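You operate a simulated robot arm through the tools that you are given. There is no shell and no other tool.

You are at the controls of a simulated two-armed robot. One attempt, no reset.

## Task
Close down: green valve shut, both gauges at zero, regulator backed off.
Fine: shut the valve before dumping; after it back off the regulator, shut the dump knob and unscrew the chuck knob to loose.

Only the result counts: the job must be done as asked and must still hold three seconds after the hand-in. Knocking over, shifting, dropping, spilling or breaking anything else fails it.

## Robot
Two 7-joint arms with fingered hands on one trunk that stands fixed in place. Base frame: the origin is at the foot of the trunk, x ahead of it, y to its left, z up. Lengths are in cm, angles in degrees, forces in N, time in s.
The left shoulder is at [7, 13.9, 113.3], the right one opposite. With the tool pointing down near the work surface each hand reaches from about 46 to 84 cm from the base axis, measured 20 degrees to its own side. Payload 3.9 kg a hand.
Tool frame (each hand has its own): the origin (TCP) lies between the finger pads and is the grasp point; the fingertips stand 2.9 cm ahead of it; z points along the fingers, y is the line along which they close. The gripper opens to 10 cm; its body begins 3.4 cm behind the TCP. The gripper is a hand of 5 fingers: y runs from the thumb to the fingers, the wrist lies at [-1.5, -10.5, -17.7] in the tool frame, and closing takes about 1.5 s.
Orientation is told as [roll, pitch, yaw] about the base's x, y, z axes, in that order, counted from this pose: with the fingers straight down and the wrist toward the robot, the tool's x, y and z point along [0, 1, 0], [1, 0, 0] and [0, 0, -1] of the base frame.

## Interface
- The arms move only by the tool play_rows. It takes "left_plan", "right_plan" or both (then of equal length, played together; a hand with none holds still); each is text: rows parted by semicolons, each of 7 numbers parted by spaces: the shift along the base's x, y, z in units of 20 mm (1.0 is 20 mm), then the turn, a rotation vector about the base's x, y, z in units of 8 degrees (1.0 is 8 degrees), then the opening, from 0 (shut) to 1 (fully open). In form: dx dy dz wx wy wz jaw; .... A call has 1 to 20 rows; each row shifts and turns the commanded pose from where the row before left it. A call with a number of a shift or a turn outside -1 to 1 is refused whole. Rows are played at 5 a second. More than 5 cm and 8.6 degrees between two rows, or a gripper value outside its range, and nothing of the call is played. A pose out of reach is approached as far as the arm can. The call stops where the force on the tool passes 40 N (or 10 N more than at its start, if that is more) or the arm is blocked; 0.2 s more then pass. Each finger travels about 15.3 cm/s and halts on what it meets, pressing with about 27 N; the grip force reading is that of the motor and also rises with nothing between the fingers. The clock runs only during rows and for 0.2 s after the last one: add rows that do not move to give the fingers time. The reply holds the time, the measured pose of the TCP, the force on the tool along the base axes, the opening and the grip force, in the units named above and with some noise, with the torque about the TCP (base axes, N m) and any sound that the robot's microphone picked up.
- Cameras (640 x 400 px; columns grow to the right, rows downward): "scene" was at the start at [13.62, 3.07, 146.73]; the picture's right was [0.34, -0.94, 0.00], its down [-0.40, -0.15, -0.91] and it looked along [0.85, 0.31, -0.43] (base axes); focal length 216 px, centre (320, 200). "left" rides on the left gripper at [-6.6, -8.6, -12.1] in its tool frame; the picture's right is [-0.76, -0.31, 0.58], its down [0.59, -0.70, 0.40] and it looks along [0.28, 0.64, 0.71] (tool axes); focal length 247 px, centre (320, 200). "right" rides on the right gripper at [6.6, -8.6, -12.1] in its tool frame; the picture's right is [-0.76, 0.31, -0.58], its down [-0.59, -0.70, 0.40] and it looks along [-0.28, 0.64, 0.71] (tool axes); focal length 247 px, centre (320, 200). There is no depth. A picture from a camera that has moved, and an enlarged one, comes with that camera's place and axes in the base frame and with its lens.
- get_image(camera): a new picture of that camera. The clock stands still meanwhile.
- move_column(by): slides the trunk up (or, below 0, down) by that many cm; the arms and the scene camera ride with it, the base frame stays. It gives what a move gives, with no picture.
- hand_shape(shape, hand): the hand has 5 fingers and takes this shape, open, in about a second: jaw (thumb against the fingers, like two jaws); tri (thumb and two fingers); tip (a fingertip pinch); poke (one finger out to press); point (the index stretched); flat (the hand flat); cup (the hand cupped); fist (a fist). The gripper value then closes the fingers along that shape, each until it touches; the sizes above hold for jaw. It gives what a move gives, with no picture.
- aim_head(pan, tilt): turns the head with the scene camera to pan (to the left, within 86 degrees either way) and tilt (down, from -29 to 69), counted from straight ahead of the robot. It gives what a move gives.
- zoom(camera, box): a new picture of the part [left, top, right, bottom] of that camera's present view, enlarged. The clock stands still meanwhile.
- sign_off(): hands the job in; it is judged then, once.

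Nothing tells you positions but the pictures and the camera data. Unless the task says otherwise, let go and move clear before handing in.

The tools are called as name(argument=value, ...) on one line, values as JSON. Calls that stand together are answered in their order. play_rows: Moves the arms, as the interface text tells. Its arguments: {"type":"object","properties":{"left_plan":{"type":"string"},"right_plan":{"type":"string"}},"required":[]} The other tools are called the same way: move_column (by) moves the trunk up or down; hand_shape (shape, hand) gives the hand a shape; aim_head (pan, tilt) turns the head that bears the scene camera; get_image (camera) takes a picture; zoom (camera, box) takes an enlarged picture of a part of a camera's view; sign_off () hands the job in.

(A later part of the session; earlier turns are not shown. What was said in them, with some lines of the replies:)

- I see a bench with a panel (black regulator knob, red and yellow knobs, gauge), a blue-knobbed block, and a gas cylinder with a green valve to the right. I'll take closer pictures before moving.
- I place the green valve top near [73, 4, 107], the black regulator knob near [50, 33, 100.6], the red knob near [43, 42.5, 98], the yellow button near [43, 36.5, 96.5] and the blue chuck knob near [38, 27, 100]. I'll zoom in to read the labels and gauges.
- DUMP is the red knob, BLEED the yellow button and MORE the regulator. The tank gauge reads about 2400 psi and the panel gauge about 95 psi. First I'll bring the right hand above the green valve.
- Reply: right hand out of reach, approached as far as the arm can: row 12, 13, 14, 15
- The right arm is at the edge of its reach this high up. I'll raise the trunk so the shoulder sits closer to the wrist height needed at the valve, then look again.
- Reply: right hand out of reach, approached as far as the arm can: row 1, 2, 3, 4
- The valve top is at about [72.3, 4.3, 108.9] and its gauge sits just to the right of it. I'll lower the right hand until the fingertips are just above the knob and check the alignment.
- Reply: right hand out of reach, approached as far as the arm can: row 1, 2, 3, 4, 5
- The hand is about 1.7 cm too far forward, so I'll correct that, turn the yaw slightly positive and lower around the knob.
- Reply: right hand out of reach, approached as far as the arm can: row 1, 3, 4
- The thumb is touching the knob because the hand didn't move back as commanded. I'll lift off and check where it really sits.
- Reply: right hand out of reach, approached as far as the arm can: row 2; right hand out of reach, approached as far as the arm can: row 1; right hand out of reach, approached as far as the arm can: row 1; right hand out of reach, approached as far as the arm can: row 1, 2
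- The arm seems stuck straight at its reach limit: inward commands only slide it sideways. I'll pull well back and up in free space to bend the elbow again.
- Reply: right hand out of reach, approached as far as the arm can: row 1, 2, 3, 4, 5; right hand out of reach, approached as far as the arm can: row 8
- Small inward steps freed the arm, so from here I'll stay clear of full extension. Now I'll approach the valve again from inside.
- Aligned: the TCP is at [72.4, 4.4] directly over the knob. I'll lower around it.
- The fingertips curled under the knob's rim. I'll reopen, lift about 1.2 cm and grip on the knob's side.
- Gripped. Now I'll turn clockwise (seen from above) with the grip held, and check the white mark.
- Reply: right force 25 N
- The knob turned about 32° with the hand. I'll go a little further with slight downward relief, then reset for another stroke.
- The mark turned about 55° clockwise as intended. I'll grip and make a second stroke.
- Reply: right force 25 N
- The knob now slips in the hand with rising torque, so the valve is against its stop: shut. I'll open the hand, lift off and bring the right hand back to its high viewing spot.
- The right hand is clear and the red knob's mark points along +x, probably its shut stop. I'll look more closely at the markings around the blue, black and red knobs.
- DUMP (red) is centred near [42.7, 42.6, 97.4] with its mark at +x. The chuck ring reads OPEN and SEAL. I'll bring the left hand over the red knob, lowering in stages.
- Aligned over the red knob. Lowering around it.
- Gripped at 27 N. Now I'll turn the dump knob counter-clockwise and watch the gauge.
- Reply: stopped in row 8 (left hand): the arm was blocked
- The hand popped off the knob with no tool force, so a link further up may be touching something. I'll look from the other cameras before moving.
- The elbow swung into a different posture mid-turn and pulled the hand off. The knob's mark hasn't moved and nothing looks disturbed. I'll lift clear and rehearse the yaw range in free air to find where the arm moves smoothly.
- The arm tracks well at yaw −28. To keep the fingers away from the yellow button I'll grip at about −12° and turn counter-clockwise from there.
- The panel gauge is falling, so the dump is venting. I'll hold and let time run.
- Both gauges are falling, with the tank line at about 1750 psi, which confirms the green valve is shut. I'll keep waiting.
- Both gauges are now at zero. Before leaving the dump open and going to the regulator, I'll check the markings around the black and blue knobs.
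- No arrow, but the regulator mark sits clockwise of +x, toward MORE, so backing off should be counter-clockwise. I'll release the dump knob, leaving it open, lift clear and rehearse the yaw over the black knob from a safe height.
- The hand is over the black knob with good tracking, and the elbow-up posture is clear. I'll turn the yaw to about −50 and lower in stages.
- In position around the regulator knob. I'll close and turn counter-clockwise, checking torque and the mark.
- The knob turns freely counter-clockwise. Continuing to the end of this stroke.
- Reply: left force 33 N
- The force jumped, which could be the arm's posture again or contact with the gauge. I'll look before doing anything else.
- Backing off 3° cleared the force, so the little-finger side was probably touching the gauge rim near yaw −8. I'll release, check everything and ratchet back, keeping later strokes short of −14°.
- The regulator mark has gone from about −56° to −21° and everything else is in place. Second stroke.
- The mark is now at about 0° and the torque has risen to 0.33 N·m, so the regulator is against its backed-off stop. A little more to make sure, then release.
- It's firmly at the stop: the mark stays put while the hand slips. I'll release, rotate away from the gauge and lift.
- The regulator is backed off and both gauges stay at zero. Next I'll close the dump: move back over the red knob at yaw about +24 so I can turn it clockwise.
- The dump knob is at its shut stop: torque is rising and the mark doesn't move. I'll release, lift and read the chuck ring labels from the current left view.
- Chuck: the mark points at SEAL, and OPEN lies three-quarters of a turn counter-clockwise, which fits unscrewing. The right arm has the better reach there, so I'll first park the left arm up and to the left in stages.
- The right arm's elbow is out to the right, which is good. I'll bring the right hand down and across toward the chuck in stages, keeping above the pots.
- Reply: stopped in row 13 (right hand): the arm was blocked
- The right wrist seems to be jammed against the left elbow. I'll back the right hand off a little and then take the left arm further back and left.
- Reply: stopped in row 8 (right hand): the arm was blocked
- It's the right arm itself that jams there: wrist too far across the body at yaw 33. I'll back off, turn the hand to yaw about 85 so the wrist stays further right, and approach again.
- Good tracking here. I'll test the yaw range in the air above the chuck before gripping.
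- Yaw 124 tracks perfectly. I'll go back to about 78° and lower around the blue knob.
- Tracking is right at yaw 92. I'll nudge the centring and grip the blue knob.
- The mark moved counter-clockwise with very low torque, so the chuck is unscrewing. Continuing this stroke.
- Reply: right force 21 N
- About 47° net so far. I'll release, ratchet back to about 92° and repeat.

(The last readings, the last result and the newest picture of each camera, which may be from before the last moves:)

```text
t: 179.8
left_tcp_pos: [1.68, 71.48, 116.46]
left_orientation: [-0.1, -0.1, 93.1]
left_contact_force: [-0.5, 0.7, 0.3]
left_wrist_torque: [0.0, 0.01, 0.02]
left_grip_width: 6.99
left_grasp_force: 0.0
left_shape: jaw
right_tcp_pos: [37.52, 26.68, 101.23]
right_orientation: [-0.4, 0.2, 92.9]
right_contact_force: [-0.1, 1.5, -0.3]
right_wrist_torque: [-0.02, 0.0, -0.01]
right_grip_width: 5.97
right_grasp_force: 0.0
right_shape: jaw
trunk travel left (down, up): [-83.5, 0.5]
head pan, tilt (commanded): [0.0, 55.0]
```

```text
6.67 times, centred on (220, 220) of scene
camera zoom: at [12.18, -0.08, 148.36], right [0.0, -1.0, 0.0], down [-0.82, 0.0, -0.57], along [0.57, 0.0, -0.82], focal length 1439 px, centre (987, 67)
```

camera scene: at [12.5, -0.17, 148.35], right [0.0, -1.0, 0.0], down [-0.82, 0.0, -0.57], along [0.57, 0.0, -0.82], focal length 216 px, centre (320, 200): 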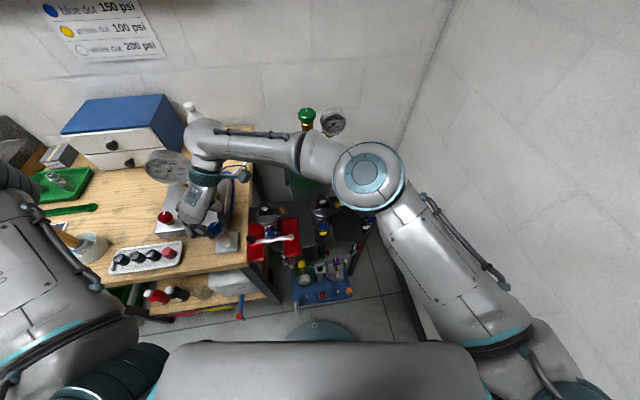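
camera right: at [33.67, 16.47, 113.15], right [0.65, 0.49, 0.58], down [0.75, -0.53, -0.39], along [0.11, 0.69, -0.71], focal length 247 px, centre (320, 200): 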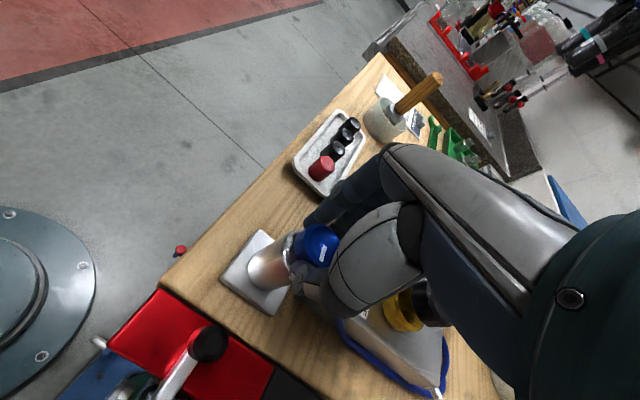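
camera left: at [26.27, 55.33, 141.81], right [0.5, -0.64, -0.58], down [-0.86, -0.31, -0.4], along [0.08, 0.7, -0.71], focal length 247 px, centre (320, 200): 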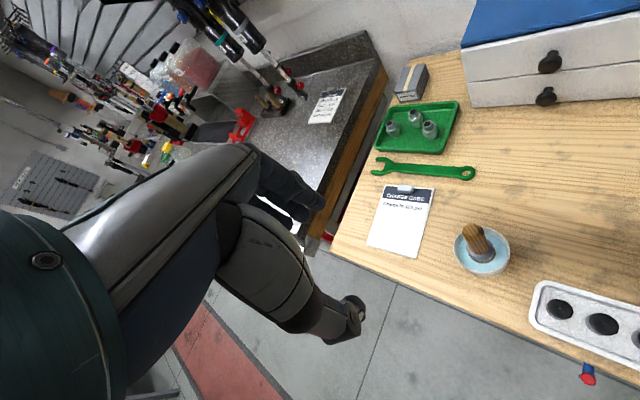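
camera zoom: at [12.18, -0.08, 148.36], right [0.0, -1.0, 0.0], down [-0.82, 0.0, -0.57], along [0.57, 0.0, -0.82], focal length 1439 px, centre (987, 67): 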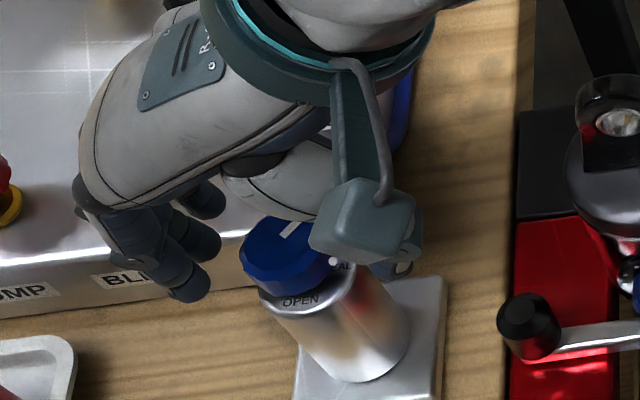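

play_rows(right_plan="0.12 -0.1 -0.03 0 0 0 0.5; 0 0 0 0 0 0 0.3; 0 0 0 0 0 0 0.1; 0 0 0 0 0 0 0.05; 0 0 0 0 0 0 0.05; 0 0 0 0 0 0 0.05; 0 0 0 0 0 0.55 0.05; 0 0 0 0 0 0.55 0.05; 0 0 0 0 0 0.55 0.05; 0 0 0 0 0 0.55 0.05; 0 0 0 0 0 0.55 0.05; 0 0 0 0 0 0.55 0.05; 0 0 0 0 0 0.55 0.05; 0 0 0 0 0 0.55 0.05; 0 0 0 0 0 0 0.05")

zoom(camera="right", box=[200, 180, 380, 320])

zoom(camera="scene", box=[180, 190, 260, 250])

```text
t: 183.0
left_tcp_pos: [1.67, 71.54, 116.39]
left_orientation: [-0.1, -0.1, 93.2]
left_contact_force: [0.6, -0.4, -0.4]
left_wrist_torque: [-0.01, 0.01, -0.06]
left_grip_width: 6.98
left_grasp_force: 0.0
left_shape: jaw
right_tcp_pos: [37.92, 26.43, 101.11]
right_orientation: [-0.4, 0.4, 128.2]
right_contact_force: [5.4, -0.4, 0.1]
right_wrist_torque: [-0.02, -0.08, 0.04]
right_grip_width: 1.83
right_grasp_force: 27.3
right_shape: jaw
trunk travel left (down, up): [-83.5, 0.5]
head pan, tilt (commanded): [0.0, 55.0]
```

```text
2.86 times, centred on (290, 250) of right
camera zoom: at [38.01, 15.67, 113.2], right [0.4, 0.71, 0.58], down [0.9, -0.19, -0.39], along [-0.17, 0.68, -0.71], focal length 706 px, centre (406, 57)
```

zoom: 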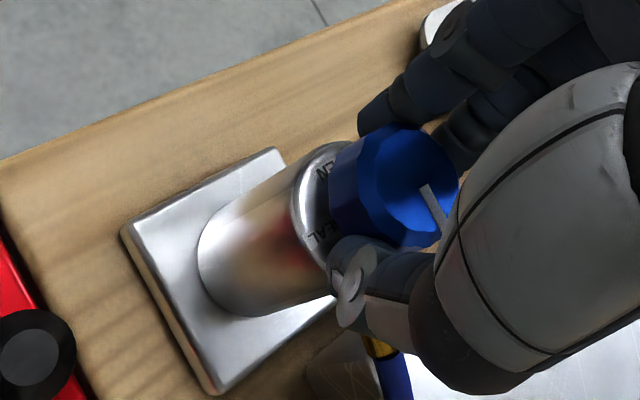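

```text
6.67 times, centred on (220, 220) of scene
camera zoom: at [12.31, -0.06, 148.35], right [0.0, -1.0, 0.0], down [-0.82, 0.0, -0.57], along [0.57, 0.0, -0.82], focal length 1439 px, centre (987, 67)
```

zoom: 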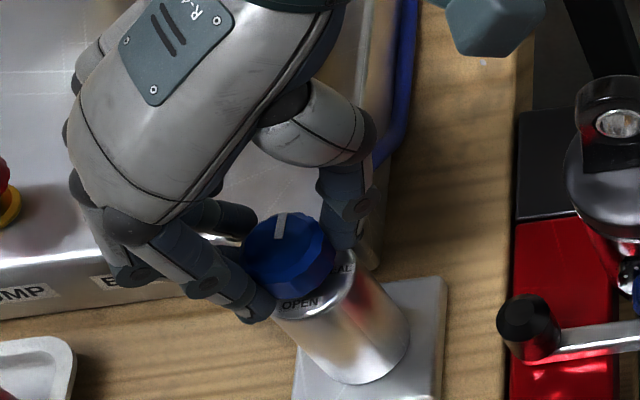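

The mark is near 0° with torque still low. I'll continue and see whether there's a stop here.

play_rows(right_plan="0 0 0 0 0 0.5 0.05; 0 0 0 0 0 0.5 0.05; 0 0 0 0 0 0.5 0.05; 0 0 0 0 0 0.5 0.05; 0 0 0 0 0 0 0.05")

zoom(camera="right", box=[200, 180, 380, 320])

zoom(camera="scene", box=[180, 190, 260, 250])

```text
t: 184.2
left_tcp_pos: [1.64, 71.58, 116.46]
left_orientation: [-0.1, 0.0, 93.1]
left_contact_force: [-0.6, -1.2, 1.2]
left_wrist_torque: [0.02, 0.02, -0.03]
left_grip_width: 7.0
left_grasp_force: 0.0
left_shape: jaw
right_tcp_pos: [37.87, 26.61, 101.25]
right_orientation: [-0.4, 0.3, 144.2]
right_contact_force: [4.7, 2.9, 0.9]
right_wrist_torque: [0.03, -0.17, -0.2]
right_grip_width: 1.87
right_grasp_force: 26.9
right_shape: jaw
trunk travel left (down, up): [-83.5, 0.5]
head pan, tilt (commanded): [0.0, 55.0]
```

```text
2.86 times, centred on (290, 250) of right
camera zoom: at [41.03, 16.24, 113.17], right [0.19, 0.79, 0.58], down [0.92, 0.07, -0.39], along [-0.35, 0.61, -0.71], focal length 706 px, centre (406, 57)
```

zoom: 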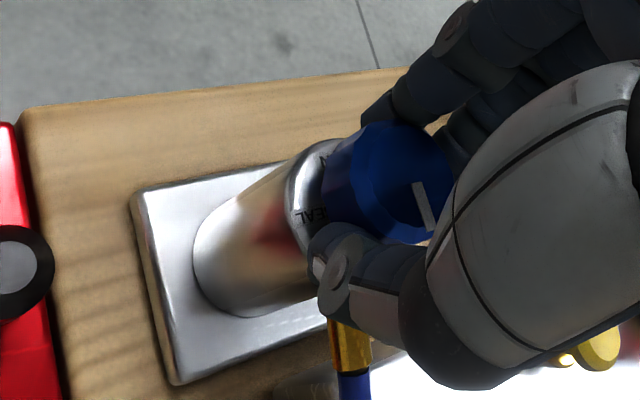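

```text
6.67 times, centred on (220, 220) of scene
camera zoom: at [12.3, 0.02, 148.36], right [0.0, -1.0, 0.0], down [-0.82, 0.0, -0.57], along [0.57, 0.0, -0.82], focal length 1439 px, centre (987, 67)
```

zoom: 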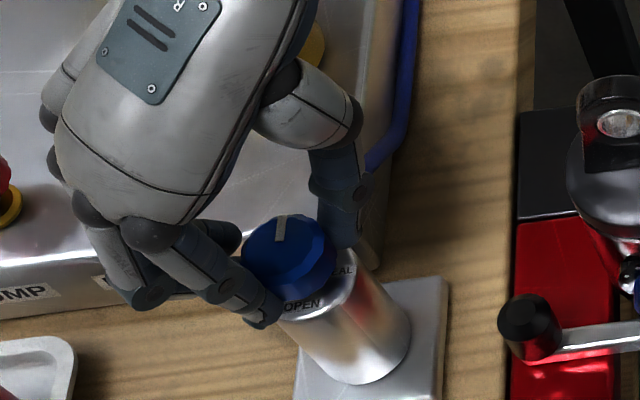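

play_rows(right_plan="0 0 0 0 0 0.5 0.05; 0 0 0 0 0 0.4 0.05; 0 0 0 0 0 0 0.05")

zoom(camera="right", box=[200, 180, 380, 320])

zoom(camera="scene", box=[180, 190, 260, 250])

```text
t: 185.0
left_tcp_pos: [1.67, 71.57, 116.41]
left_orientation: [-0.1, 0.0, 93.1]
left_contact_force: [-0.3, -0.1, 0.4]
left_wrist_torque: [-0.03, -0.06, 0.0]
left_grip_width: 6.97
left_grasp_force: 0.0
left_shape: jaw
right_tcp_pos: [37.89, 26.62, 101.18]
right_orientation: [-0.2, 0.2, 151.4]
right_contact_force: [4.6, 3.6, -0.4]
right_wrist_torque: [0.06, -0.17, -0.22]
right_grip_width: 1.85
right_grasp_force: 26.8
right_shape: jaw
trunk travel left (down, up): [-83.5, 0.5]
head pan, tilt (commanded): [0.0, 55.0]
```

```text
2.86 times, centred on (290, 250) of right
camera zoom: at [42.28, 16.69, 113.21], right [0.09, 0.81, 0.58], down [0.9, 0.18, -0.39], along [-0.42, 0.56, -0.72], focal length 706 px, centre (406, 57)
```

zoom: 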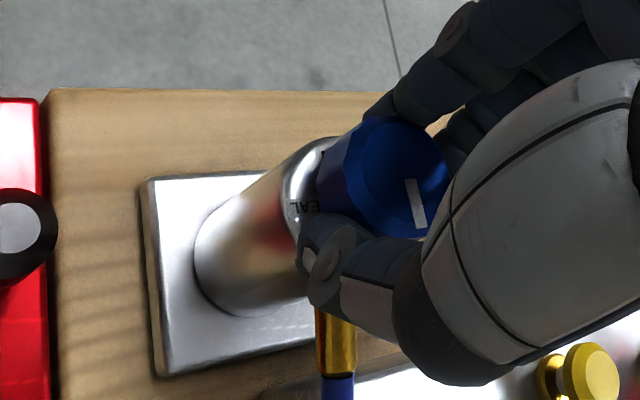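

```text
6.67 times, centred on (220, 220) of scene
camera zoom: at [12.29, 0.04, 148.35], right [0.0, -1.0, 0.0], down [-0.82, 0.0, -0.57], along [0.57, 0.0, -0.82], focal length 1439 px, centre (987, 67)
```

zoom: 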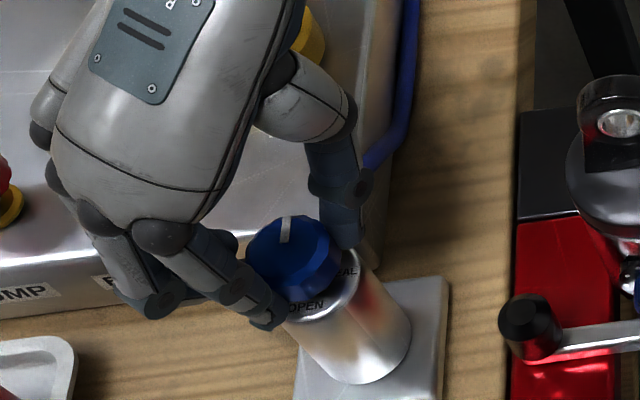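

The mark stopped near 0–15° and torque rose, so it's either a stop or slip. I'll re-grip from 92° and try another stroke to be sure.

play_rows(right_plan="0 0 0 0 0 0 0.3; 0 0 0 0 0 0 0.6; 0 0 0 0 0 0 0.6; 0 0 0 0 0 0 0.6; 0 0 0 0 0 -0.7 0.6; 0 0 0 0 0 -0.7 0.6; 0 0 0 0 0 -0.7 0.6; 0 0 0 0 0 -0.7 0.6; 0 0 0 0 0 -0.7 0.6; 0 0 0 0 0 -0.7 0.6; 0 0 0 0 0 -0.7 0.6; 0 0 0 0 0 -0.7 0.6; 0 0 0 0 0 -0.7 0.6; 0 0 0 0 0 -0.7 0.6; 0 0 0 0 0 -0.2 0.6; 0 0 0 0 0 0 0.6; 0 0 0 0 0 0 0.6")

zoom(camera="right", box=[200, 180, 380, 320])

zoom(camera="scene", box=[180, 190, 260, 250])

```text
t: 188.6
left_tcp_pos: [1.48, 71.5, 116.39]
left_orientation: [-0.1, 0.0, 93.1]
left_contact_force: [0.2, 0.2, -0.1]
left_wrist_torque: [0.01, -0.03, -0.02]
left_grip_width: 7.0
left_grasp_force: 0.0
left_shape: jaw
right_tcp_pos: [37.78, 26.59, 101.18]
right_orientation: [-0.3, 0.3, 93.7]
right_contact_force: [-0.2, -0.8, 0.2]
right_wrist_torque: [-0.02, 0.0, -0.01]
right_grip_width: 6.01
right_grasp_force: 0.0
right_shape: jaw
trunk travel left (down, up): [-83.5, 0.5]
head pan, tilt (commanded): [0.0, 55.0]
```

```text
2.86 times, centred on (290, 250) of right
camera zoom: at [31.84, 17.55, 113.16], right [0.73, 0.36, 0.58], down [0.64, -0.67, -0.39], along [0.25, 0.65, -0.71], focal length 706 px, centre (406, 57)
```

zoom: 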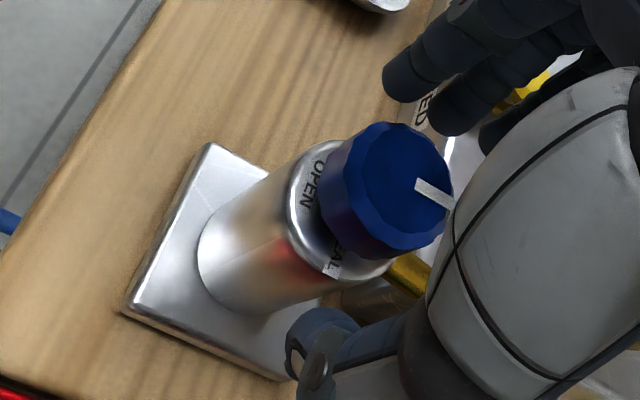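

```text
6.67 times, centred on (220, 220) of scene
camera zoom: at [12.17, -0.08, 148.36], right [0.0, -1.0, 0.0], down [-0.82, 0.0, -0.57], along [0.57, 0.0, -0.82], focal length 1439 px, centre (987, 67)
```

zoom: 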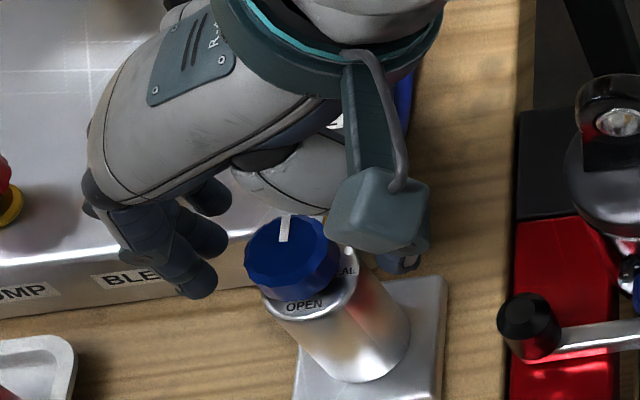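

zoom(camera="scene", box=[210, 210, 250, 250])

zoom(camera="right", box=[230, 200, 330, 310])

```text
10.00 times, centred on (230, 230) of scene
camera zoom: at [12.17, -0.08, 148.36], right [0.0, -1.0, 0.0], down [-0.82, 0.0, -0.57], along [0.57, 0.0, -0.82], focal length 2158 px, centre (1220, -100)
```

zoom: 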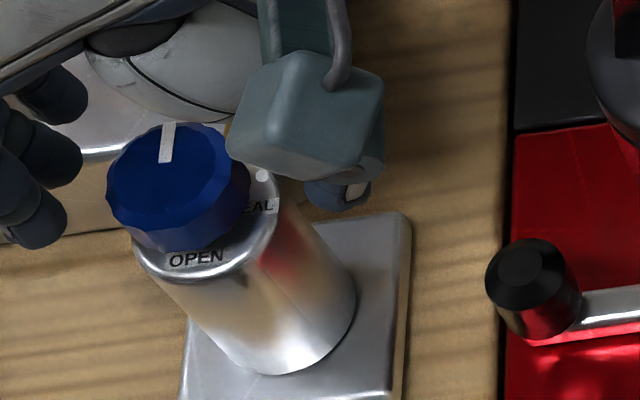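

```text
3.64 times, centred on (280, 255) of right
camera zoom: at [31.84, 17.55, 113.16], right [0.73, 0.36, 0.58], down [0.64, -0.67, -0.39], along [0.25, 0.65, -0.71], focal length 898 px, centre (466, 0)
```

zoom: 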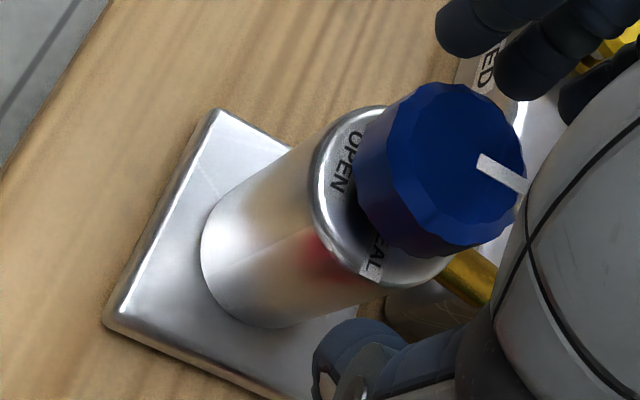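

play_rows(right_plan="0 -0.05 0 0 0 0 0.5; 0 0 0 0 0 0 0.3; 0 0 0 0 0 0 0.1; 0 0 0 0 0 0 0.05; 0 0 0 0 0 0 0.05; 0 0 0 0 0 0 0.05; 0 0 0 0 0 0.4 0.05; 0 0 0 0 0 0.4 0.05; 0 0 0 0 0 0.4 0.05; 0 0 0 0 0 0.4 0.05; 0 0 0 0 0 0 0.05")

zoom(camera="scene", box=[210, 210, 250, 250])

zoom(camera="right", box=[230, 200, 350, 310])

```text
t: 191.0
left_tcp_pos: [1.74, 71.57, 116.54]
left_orientation: [0.0, 0.0, 93.0]
left_contact_force: [0.3, 0.5, -0.9]
left_wrist_torque: [0.0, 0.01, -0.02]
left_grip_width: 7.01
left_grasp_force: 0.0
left_shape: jaw
right_tcp_pos: [37.93, 26.37, 101.19]
right_orientation: [-0.4, 0.2, 106.4]
right_contact_force: [5.4, 0.1, 0.0]
right_wrist_torque: [-0.05, -0.13, -0.17]
right_grip_width: 1.82
right_grasp_force: 26.9
right_shape: jaw
trunk travel left (down, up): [-83.5, 0.5]
head pan, tilt (commanded): [0.0, 55.0]
```

```text
10.00 times, centred on (230, 230) of scene
camera zoom: at [12.3, -0.08, 148.35], right [0.0, -1.0, 0.0], down [-0.82, 0.0, -0.57], along [0.57, 0.0, -0.82], focal length 2158 px, centre (1220, -100)
```

zoom: 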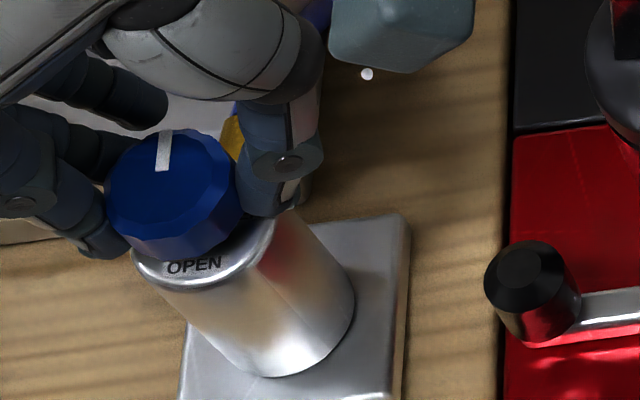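

```text
3.64 times, centred on (290, 255) of right
camera zoom: at [34.04, 16.33, 113.16], right [0.63, 0.51, 0.58], down [0.77, -0.51, -0.39], along [0.09, 0.69, -0.71], focal length 898 px, centre (429, 0)
```

zoom: 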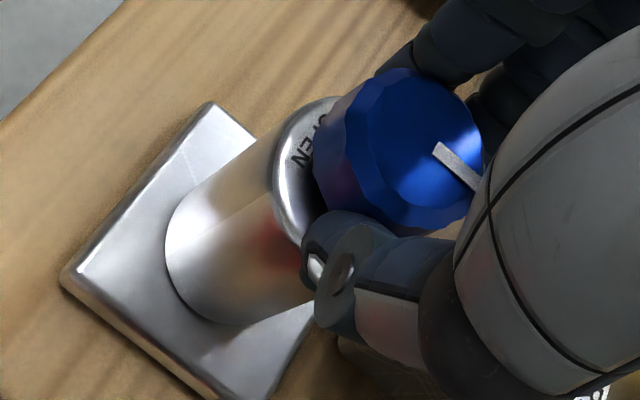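

A fresh grip gives the same result: the mark stays at about 12° and torque rises at once. The chuck is at its counter-clockwise end stop, so it's loose. I'll release and lift straight up.

play_rows(right_plan="0 0 0 0 0 0 0.3; 0 0 0 0 0 0 0.6; 0 0 0 0 0 0 0.65; 0 0 0 0 0 0 0.65; 0 0 0 0 0 0 0.65; 0 0 0.6 0 0 0 0.65; 0 0 0.7 0 0 0 0.65; 0 0 0.8 0 0 0 0.65; 0 0 0.9 0 0 0 0.65; 0 0 0.9 0 0 0 0.65; 0 0 0.9 0 0 0 0.65; 0 0 0 0 0 0 0.65")

get_image(camera="right")

get_image(camera="scene")

```text
t: 193.6
left_tcp_pos: [1.5, 71.53, 116.47]
left_orientation: [-0.1, -0.1, 93.1]
left_contact_force: [-0.1, -0.2, 0.4]
left_wrist_torque: [0.03, 0.01, -0.01]
left_grip_width: 7.0
left_grasp_force: 0.2
left_shape: jaw
right_tcp_pos: [37.84, 26.3, 110.86]
right_orientation: [-0.4, 0.3, 106.5]
right_contact_force: [-0.1, 0.3, -0.8]
right_wrist_torque: [0.02, -0.01, -0.04]
right_grip_width: 6.45
right_grasp_force: 0.1
right_shape: jaw
trunk travel left (down, up): [-83.5, 0.5]
head pan, tilt (commanded): [0.0, 55.0]
```

```text
taken
camera right: at [34.03, 16.31, 122.79], right [0.63, 0.51, 0.58], down [0.77, -0.51, -0.39], along [0.09, 0.69, -0.71], focal length 247 px, centre (320, 200)
```

right: 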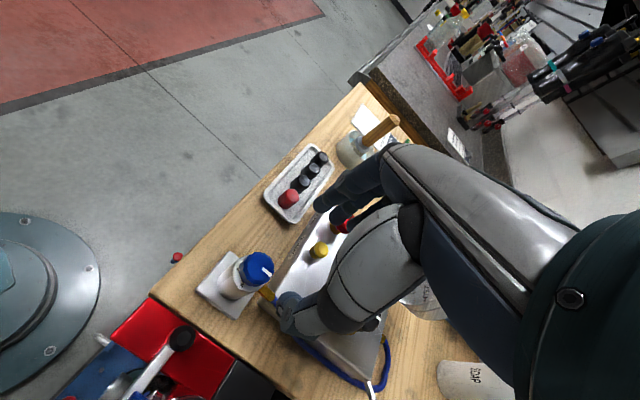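

```text
taken
camera scene: at [12.2, -0.07, 148.36], right [0.0, -1.0, 0.0], down [-0.82, 0.0, -0.57], along [0.57, 0.0, -0.82], focal length 216 px, centre (320, 200)
```

scene: 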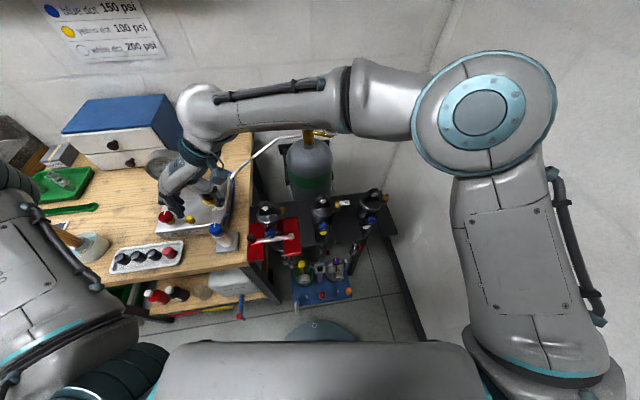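

play_rows(right_plan="0 -0.5 0.5 0 0 0 0.65; 0 -0.8 0.5 0 0 -0.3 0.65; 0 -0.9 0.4 0 0 -0.5 0.65; 0 -0.9 0.4 0 0 -0.5 0.65; 0 -0.9 0.4 0 0 -0.5 0.65; 0 -0.9 0.4 0 0 -0.5 0.65; 0 -0.9 0.4 0 0 -0.6 0.65; 0 -0.9 0.4 0 0 -0.6 0.65; 0 -0.9 0.5 0 0 -0.6 0.65; 0 -0.9 0.5 0 0 -0.6 0.65; 0 -0.9 0.5 0 0 -0.6 0.65; 0 -0.9 0.5 0 0 -0.6 0.65; 0 -0.9 0.5 0 0 -0.6 0.65; 0 -0.9 0.5 0 0 -0.6 0.65; 0 0 0.5 0 0 -0.6 0.65; 0 0 0 0 0 0 0.65")

aim_head(pan=25, tilt=40)

get_image(camera="scene")

get_image(camera="right")

```text
t: 197.0
left_tcp_pos: [1.59, 71.56, 116.41]
left_orientation: [0.0, -0.1, 93.1]
left_contact_force: [-0.5, -0.4, 0.1]
left_wrist_torque: [-0.02, 0.0, 0.01]
left_grip_width: 7.0
left_grasp_force: 0.0
left_shape: jaw
right_tcp_pos: [37.88, 1.96, 124.53]
right_orientation: [-0.4, 0.3, 45.0]
right_contact_force: [0.2, -0.1, -0.4]
right_wrist_torque: [0.0, -0.02, 0.0]
right_grip_width: 6.47
right_grasp_force: 0.0
right_shape: jaw
trunk travel left (down, up): [-83.5, 0.5]
head pan, tilt (commanded): [0.0, 55.0]
```

```text
t: 197.9
left_tcp_pos: [1.63, 71.49, 116.52]
left_orientation: [-0.1, -0.1, 93.1]
left_contact_force: [-0.6, -0.1, 0.2]
left_wrist_torque: [0.02, 0.01, 0.01]
left_grip_width: 6.96
left_grasp_force: 0.0
left_shape: jaw
right_tcp_pos: [37.75, 2.1, 124.57]
right_orientation: [-0.4, 0.3, 45.0]
right_contact_force: [0.3, -0.1, -1.3]
right_wrist_torque: [-0.02, -0.01, 0.02]
right_grip_width: 6.48
right_grasp_force: 0.1
right_shape: jaw
trunk travel left (down, up): [-83.5, 0.5]
head pan, tilt (commanded): [25.0, 40.0]
```

```text
taken
camera scene: at [12.67, 3.51, 150.43], right [0.42, -0.91, 0.0], down [-0.58, -0.27, -0.77], along [0.69, 0.32, -0.64], focal length 216 px, centre (320, 200)
```

scene: 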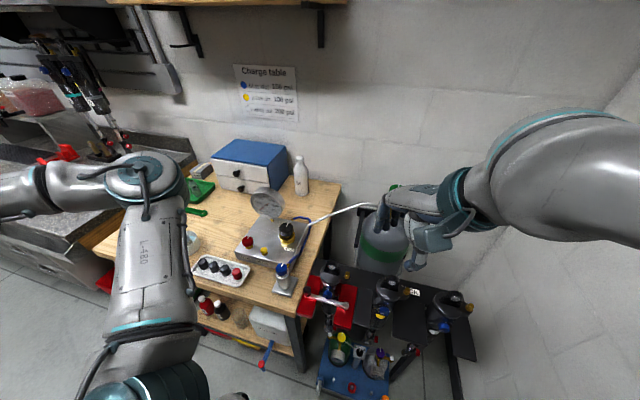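

```text
taken
camera right: at [27.2, 0.8, 136.51], right [0.75, -0.31, 0.58], down [-0.08, -0.92, -0.39], along [0.65, 0.25, -0.71], focal length 247 px, centre (320, 200)
```

right: 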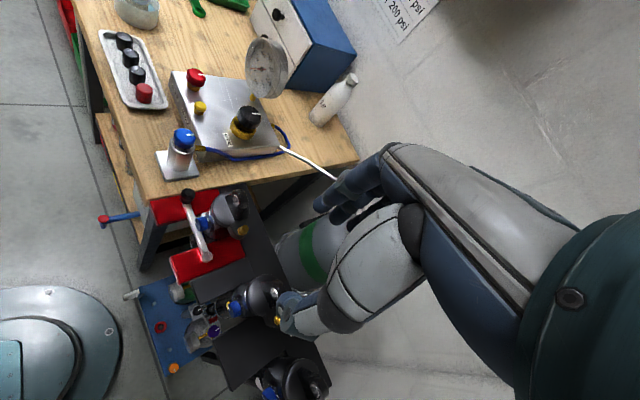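

play_rows(right_plan="0.1 -0.5 1 0 0 -0.3 0.65; 0.1 -0.5 1 0 0 -0.3 0.65; 0.1 -0.5 1 0 0 -0.3 0.65; 0.1 -0.5 1 0 0 -0.3 0.65; 0.1 -0.5 1 0 0 -0.3 0.65; 0.1 -0.5 1 0 0 -0.3 0.65; 0.1 -0.5 1 0 0 -0.3 0.65; 0.1 -0.5 1 0 0 -0.3 0.65; 0 0 0 0 0 0 0.65")

get_image(camera="scene")

zoom(camera="scene", box=[360, 160, 440, 230])

zoom(camera="scene", box=[225, 180, 325, 300])

zoom(camera="right", box=[60, 40, 260, 240])

```text
t: 199.9
left_tcp_pos: [1.56, 71.37, 116.49]
left_orientation: [-0.1, 0.0, 93.2]
left_contact_force: [0.5, 0.2, -0.3]
left_wrist_torque: [-0.03, -0.05, 0.0]
left_grip_width: 6.96
left_grasp_force: 0.0
left_shape: jaw
right_tcp_pos: [39.47, -5.96, 140.7]
right_orientation: [-0.4, 0.3, 25.7]
right_contact_force: [-0.2, -1.5, -0.1]
right_wrist_torque: [0.0, 0.0, -0.01]
right_grip_width: 6.49
right_grasp_force: 0.0
right_shape: jaw
trunk travel left (down, up): [-83.5, 0.5]
head pan, tilt (commanded): [25.0, 40.0]
```

```text
taken
camera scene: at [12.68, 3.5, 150.43], right [0.42, -0.91, 0.0], down [-0.58, -0.27, -0.77], along [0.69, 0.32, -0.64], focal length 216 px, centre (320, 200)
```

scene: 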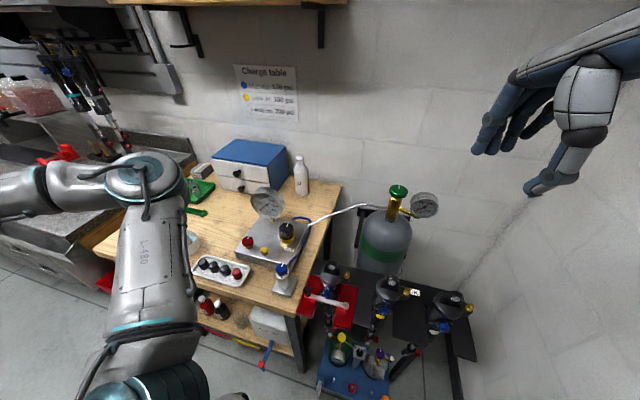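

```text
5.71 times, centred on (400, 195) of scene
camera zoom: at [12.68, 3.5, 150.43], right [0.42, -0.91, 0.0], down [-0.58, -0.27, -0.77], along [0.69, 0.32, -0.64], focal length 1233 px, centre (-137, 229)
```

zoom: 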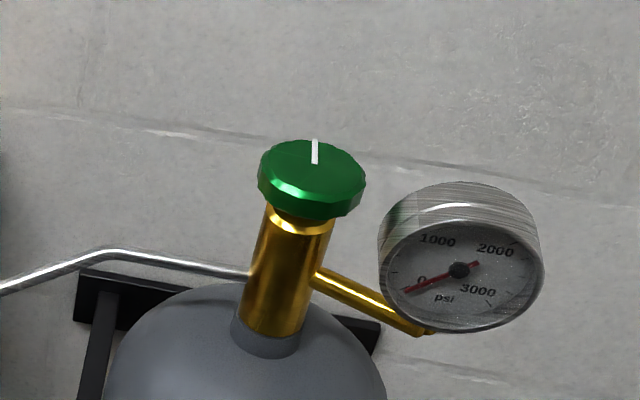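

```text
3.33 times, centred on (275, 240) of scene
camera zoom: at [12.68, 3.5, 150.43], right [0.42, -0.91, 0.0], down [-0.58, -0.27, -0.77], along [0.69, 0.32, -0.64], focal length 719 px, centre (470, 67)
```

zoom: 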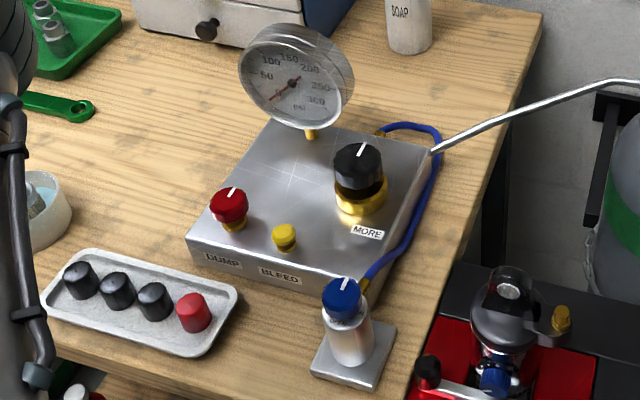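

```text
2.00 times, centred on (160, 140) of right
camera zoom: at [29.0, -3.65, 152.59], right [0.61, -0.54, 0.58], down [-0.38, -0.84, -0.39], along [0.7, 0.02, -0.71], focal length 494 px, centre (640, 320)
```

zoom: 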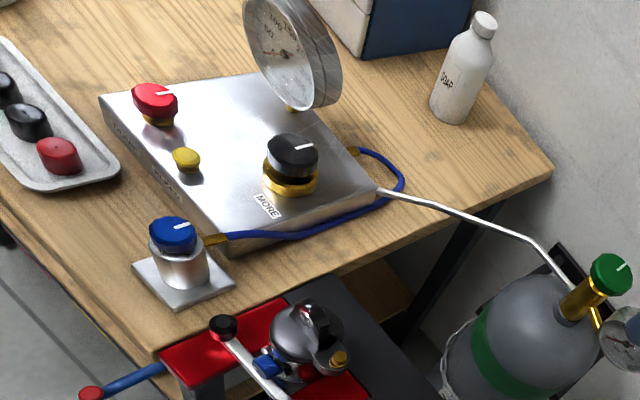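

All four marks now point the same way and both gauges look empty. One last close look at the needles.

zoom(camera="scene", box=[250, 182, 290, 222])

zoom(camera="scene", box=[405, 180, 445, 220])

zoom(camera="scene", box=[265, 220, 305, 300])

```text
10.00 times, centred on (270, 202) of scene
camera zoom: at [12.68, 3.5, 150.43], right [0.42, -0.91, 0.0], down [-0.58, -0.27, -0.77], along [0.69, 0.32, -0.64], focal length 2158 px, centre (820, 180)
```

zoom: 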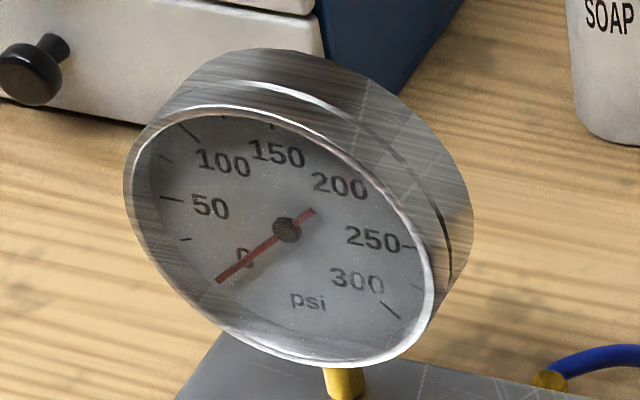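

```text
10.00 times, centred on (425, 200) of scene
camera zoom: at [12.68, 3.5, 150.43], right [0.42, -0.91, 0.0], down [-0.58, -0.27, -0.77], along [0.69, 0.32, -0.64], focal length 2158 px, centre (-730, 200)
```

zoom: 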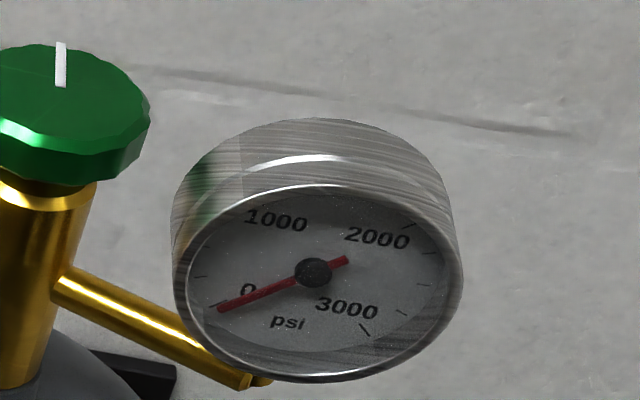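

```text
5.00 times, centred on (285, 260) of scene
camera zoom: at [12.68, 3.5, 150.43], right [0.42, -0.91, 0.0], down [-0.58, -0.27, -0.77], along [0.69, 0.32, -0.64], focal length 1079 px, centre (495, -100)
```

zoom: 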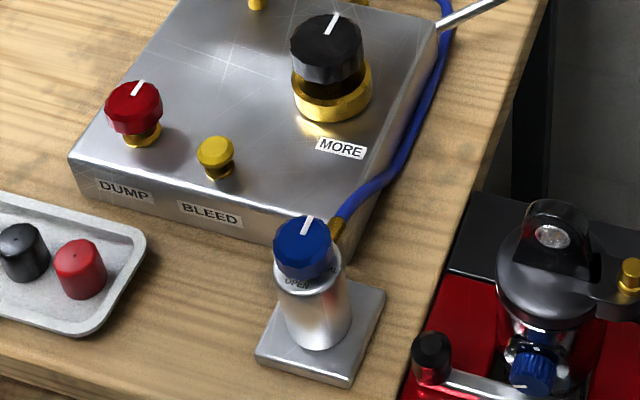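

Everything is as asked:
- **Valve:** green valve shut.
- **Gauges:** both read zero.
- **Regulator:** backed off to its stop.
- **Dump knob:** shut again.
- **Chuck knob:** unscrewed to its loose stop.

Both hands are clear and nothing else has moved, so I'm handing in.

sign_off()

```text
The job is handed in.
```

The shutdown is done and handed in; the hand-in gave no verdict, so I can't tell you the judged result. I last checked everything by camera just before handing in:

- **Green valve:** turned clockwise to its stop before any dumping. The tank gauge then fell during the dump, which confirmed it was shut.
- **Gauges:** both the tank gauge and the panel gauge read zero.
- **Regulator:** backed off counter-clockwise to its stop after the dump.
- **Dump knob:** shut again, clockwise to its stop.
- **Chuck knob:** unscrewed counter-clockwise until it met a stop, about a quarter turn from where it started. Its OPEN and SEAL labels show no arrow, so I took counter-clockwise as loose.

While I was turning the regulator, the left hand briefly pressed against something with about 33 N, most likely the panel gauge rim. I backed off at once, and in later pictures the panel and gauge had not moved. Both hands are clear of the bench, and I saw nothing else knocked or shifted.
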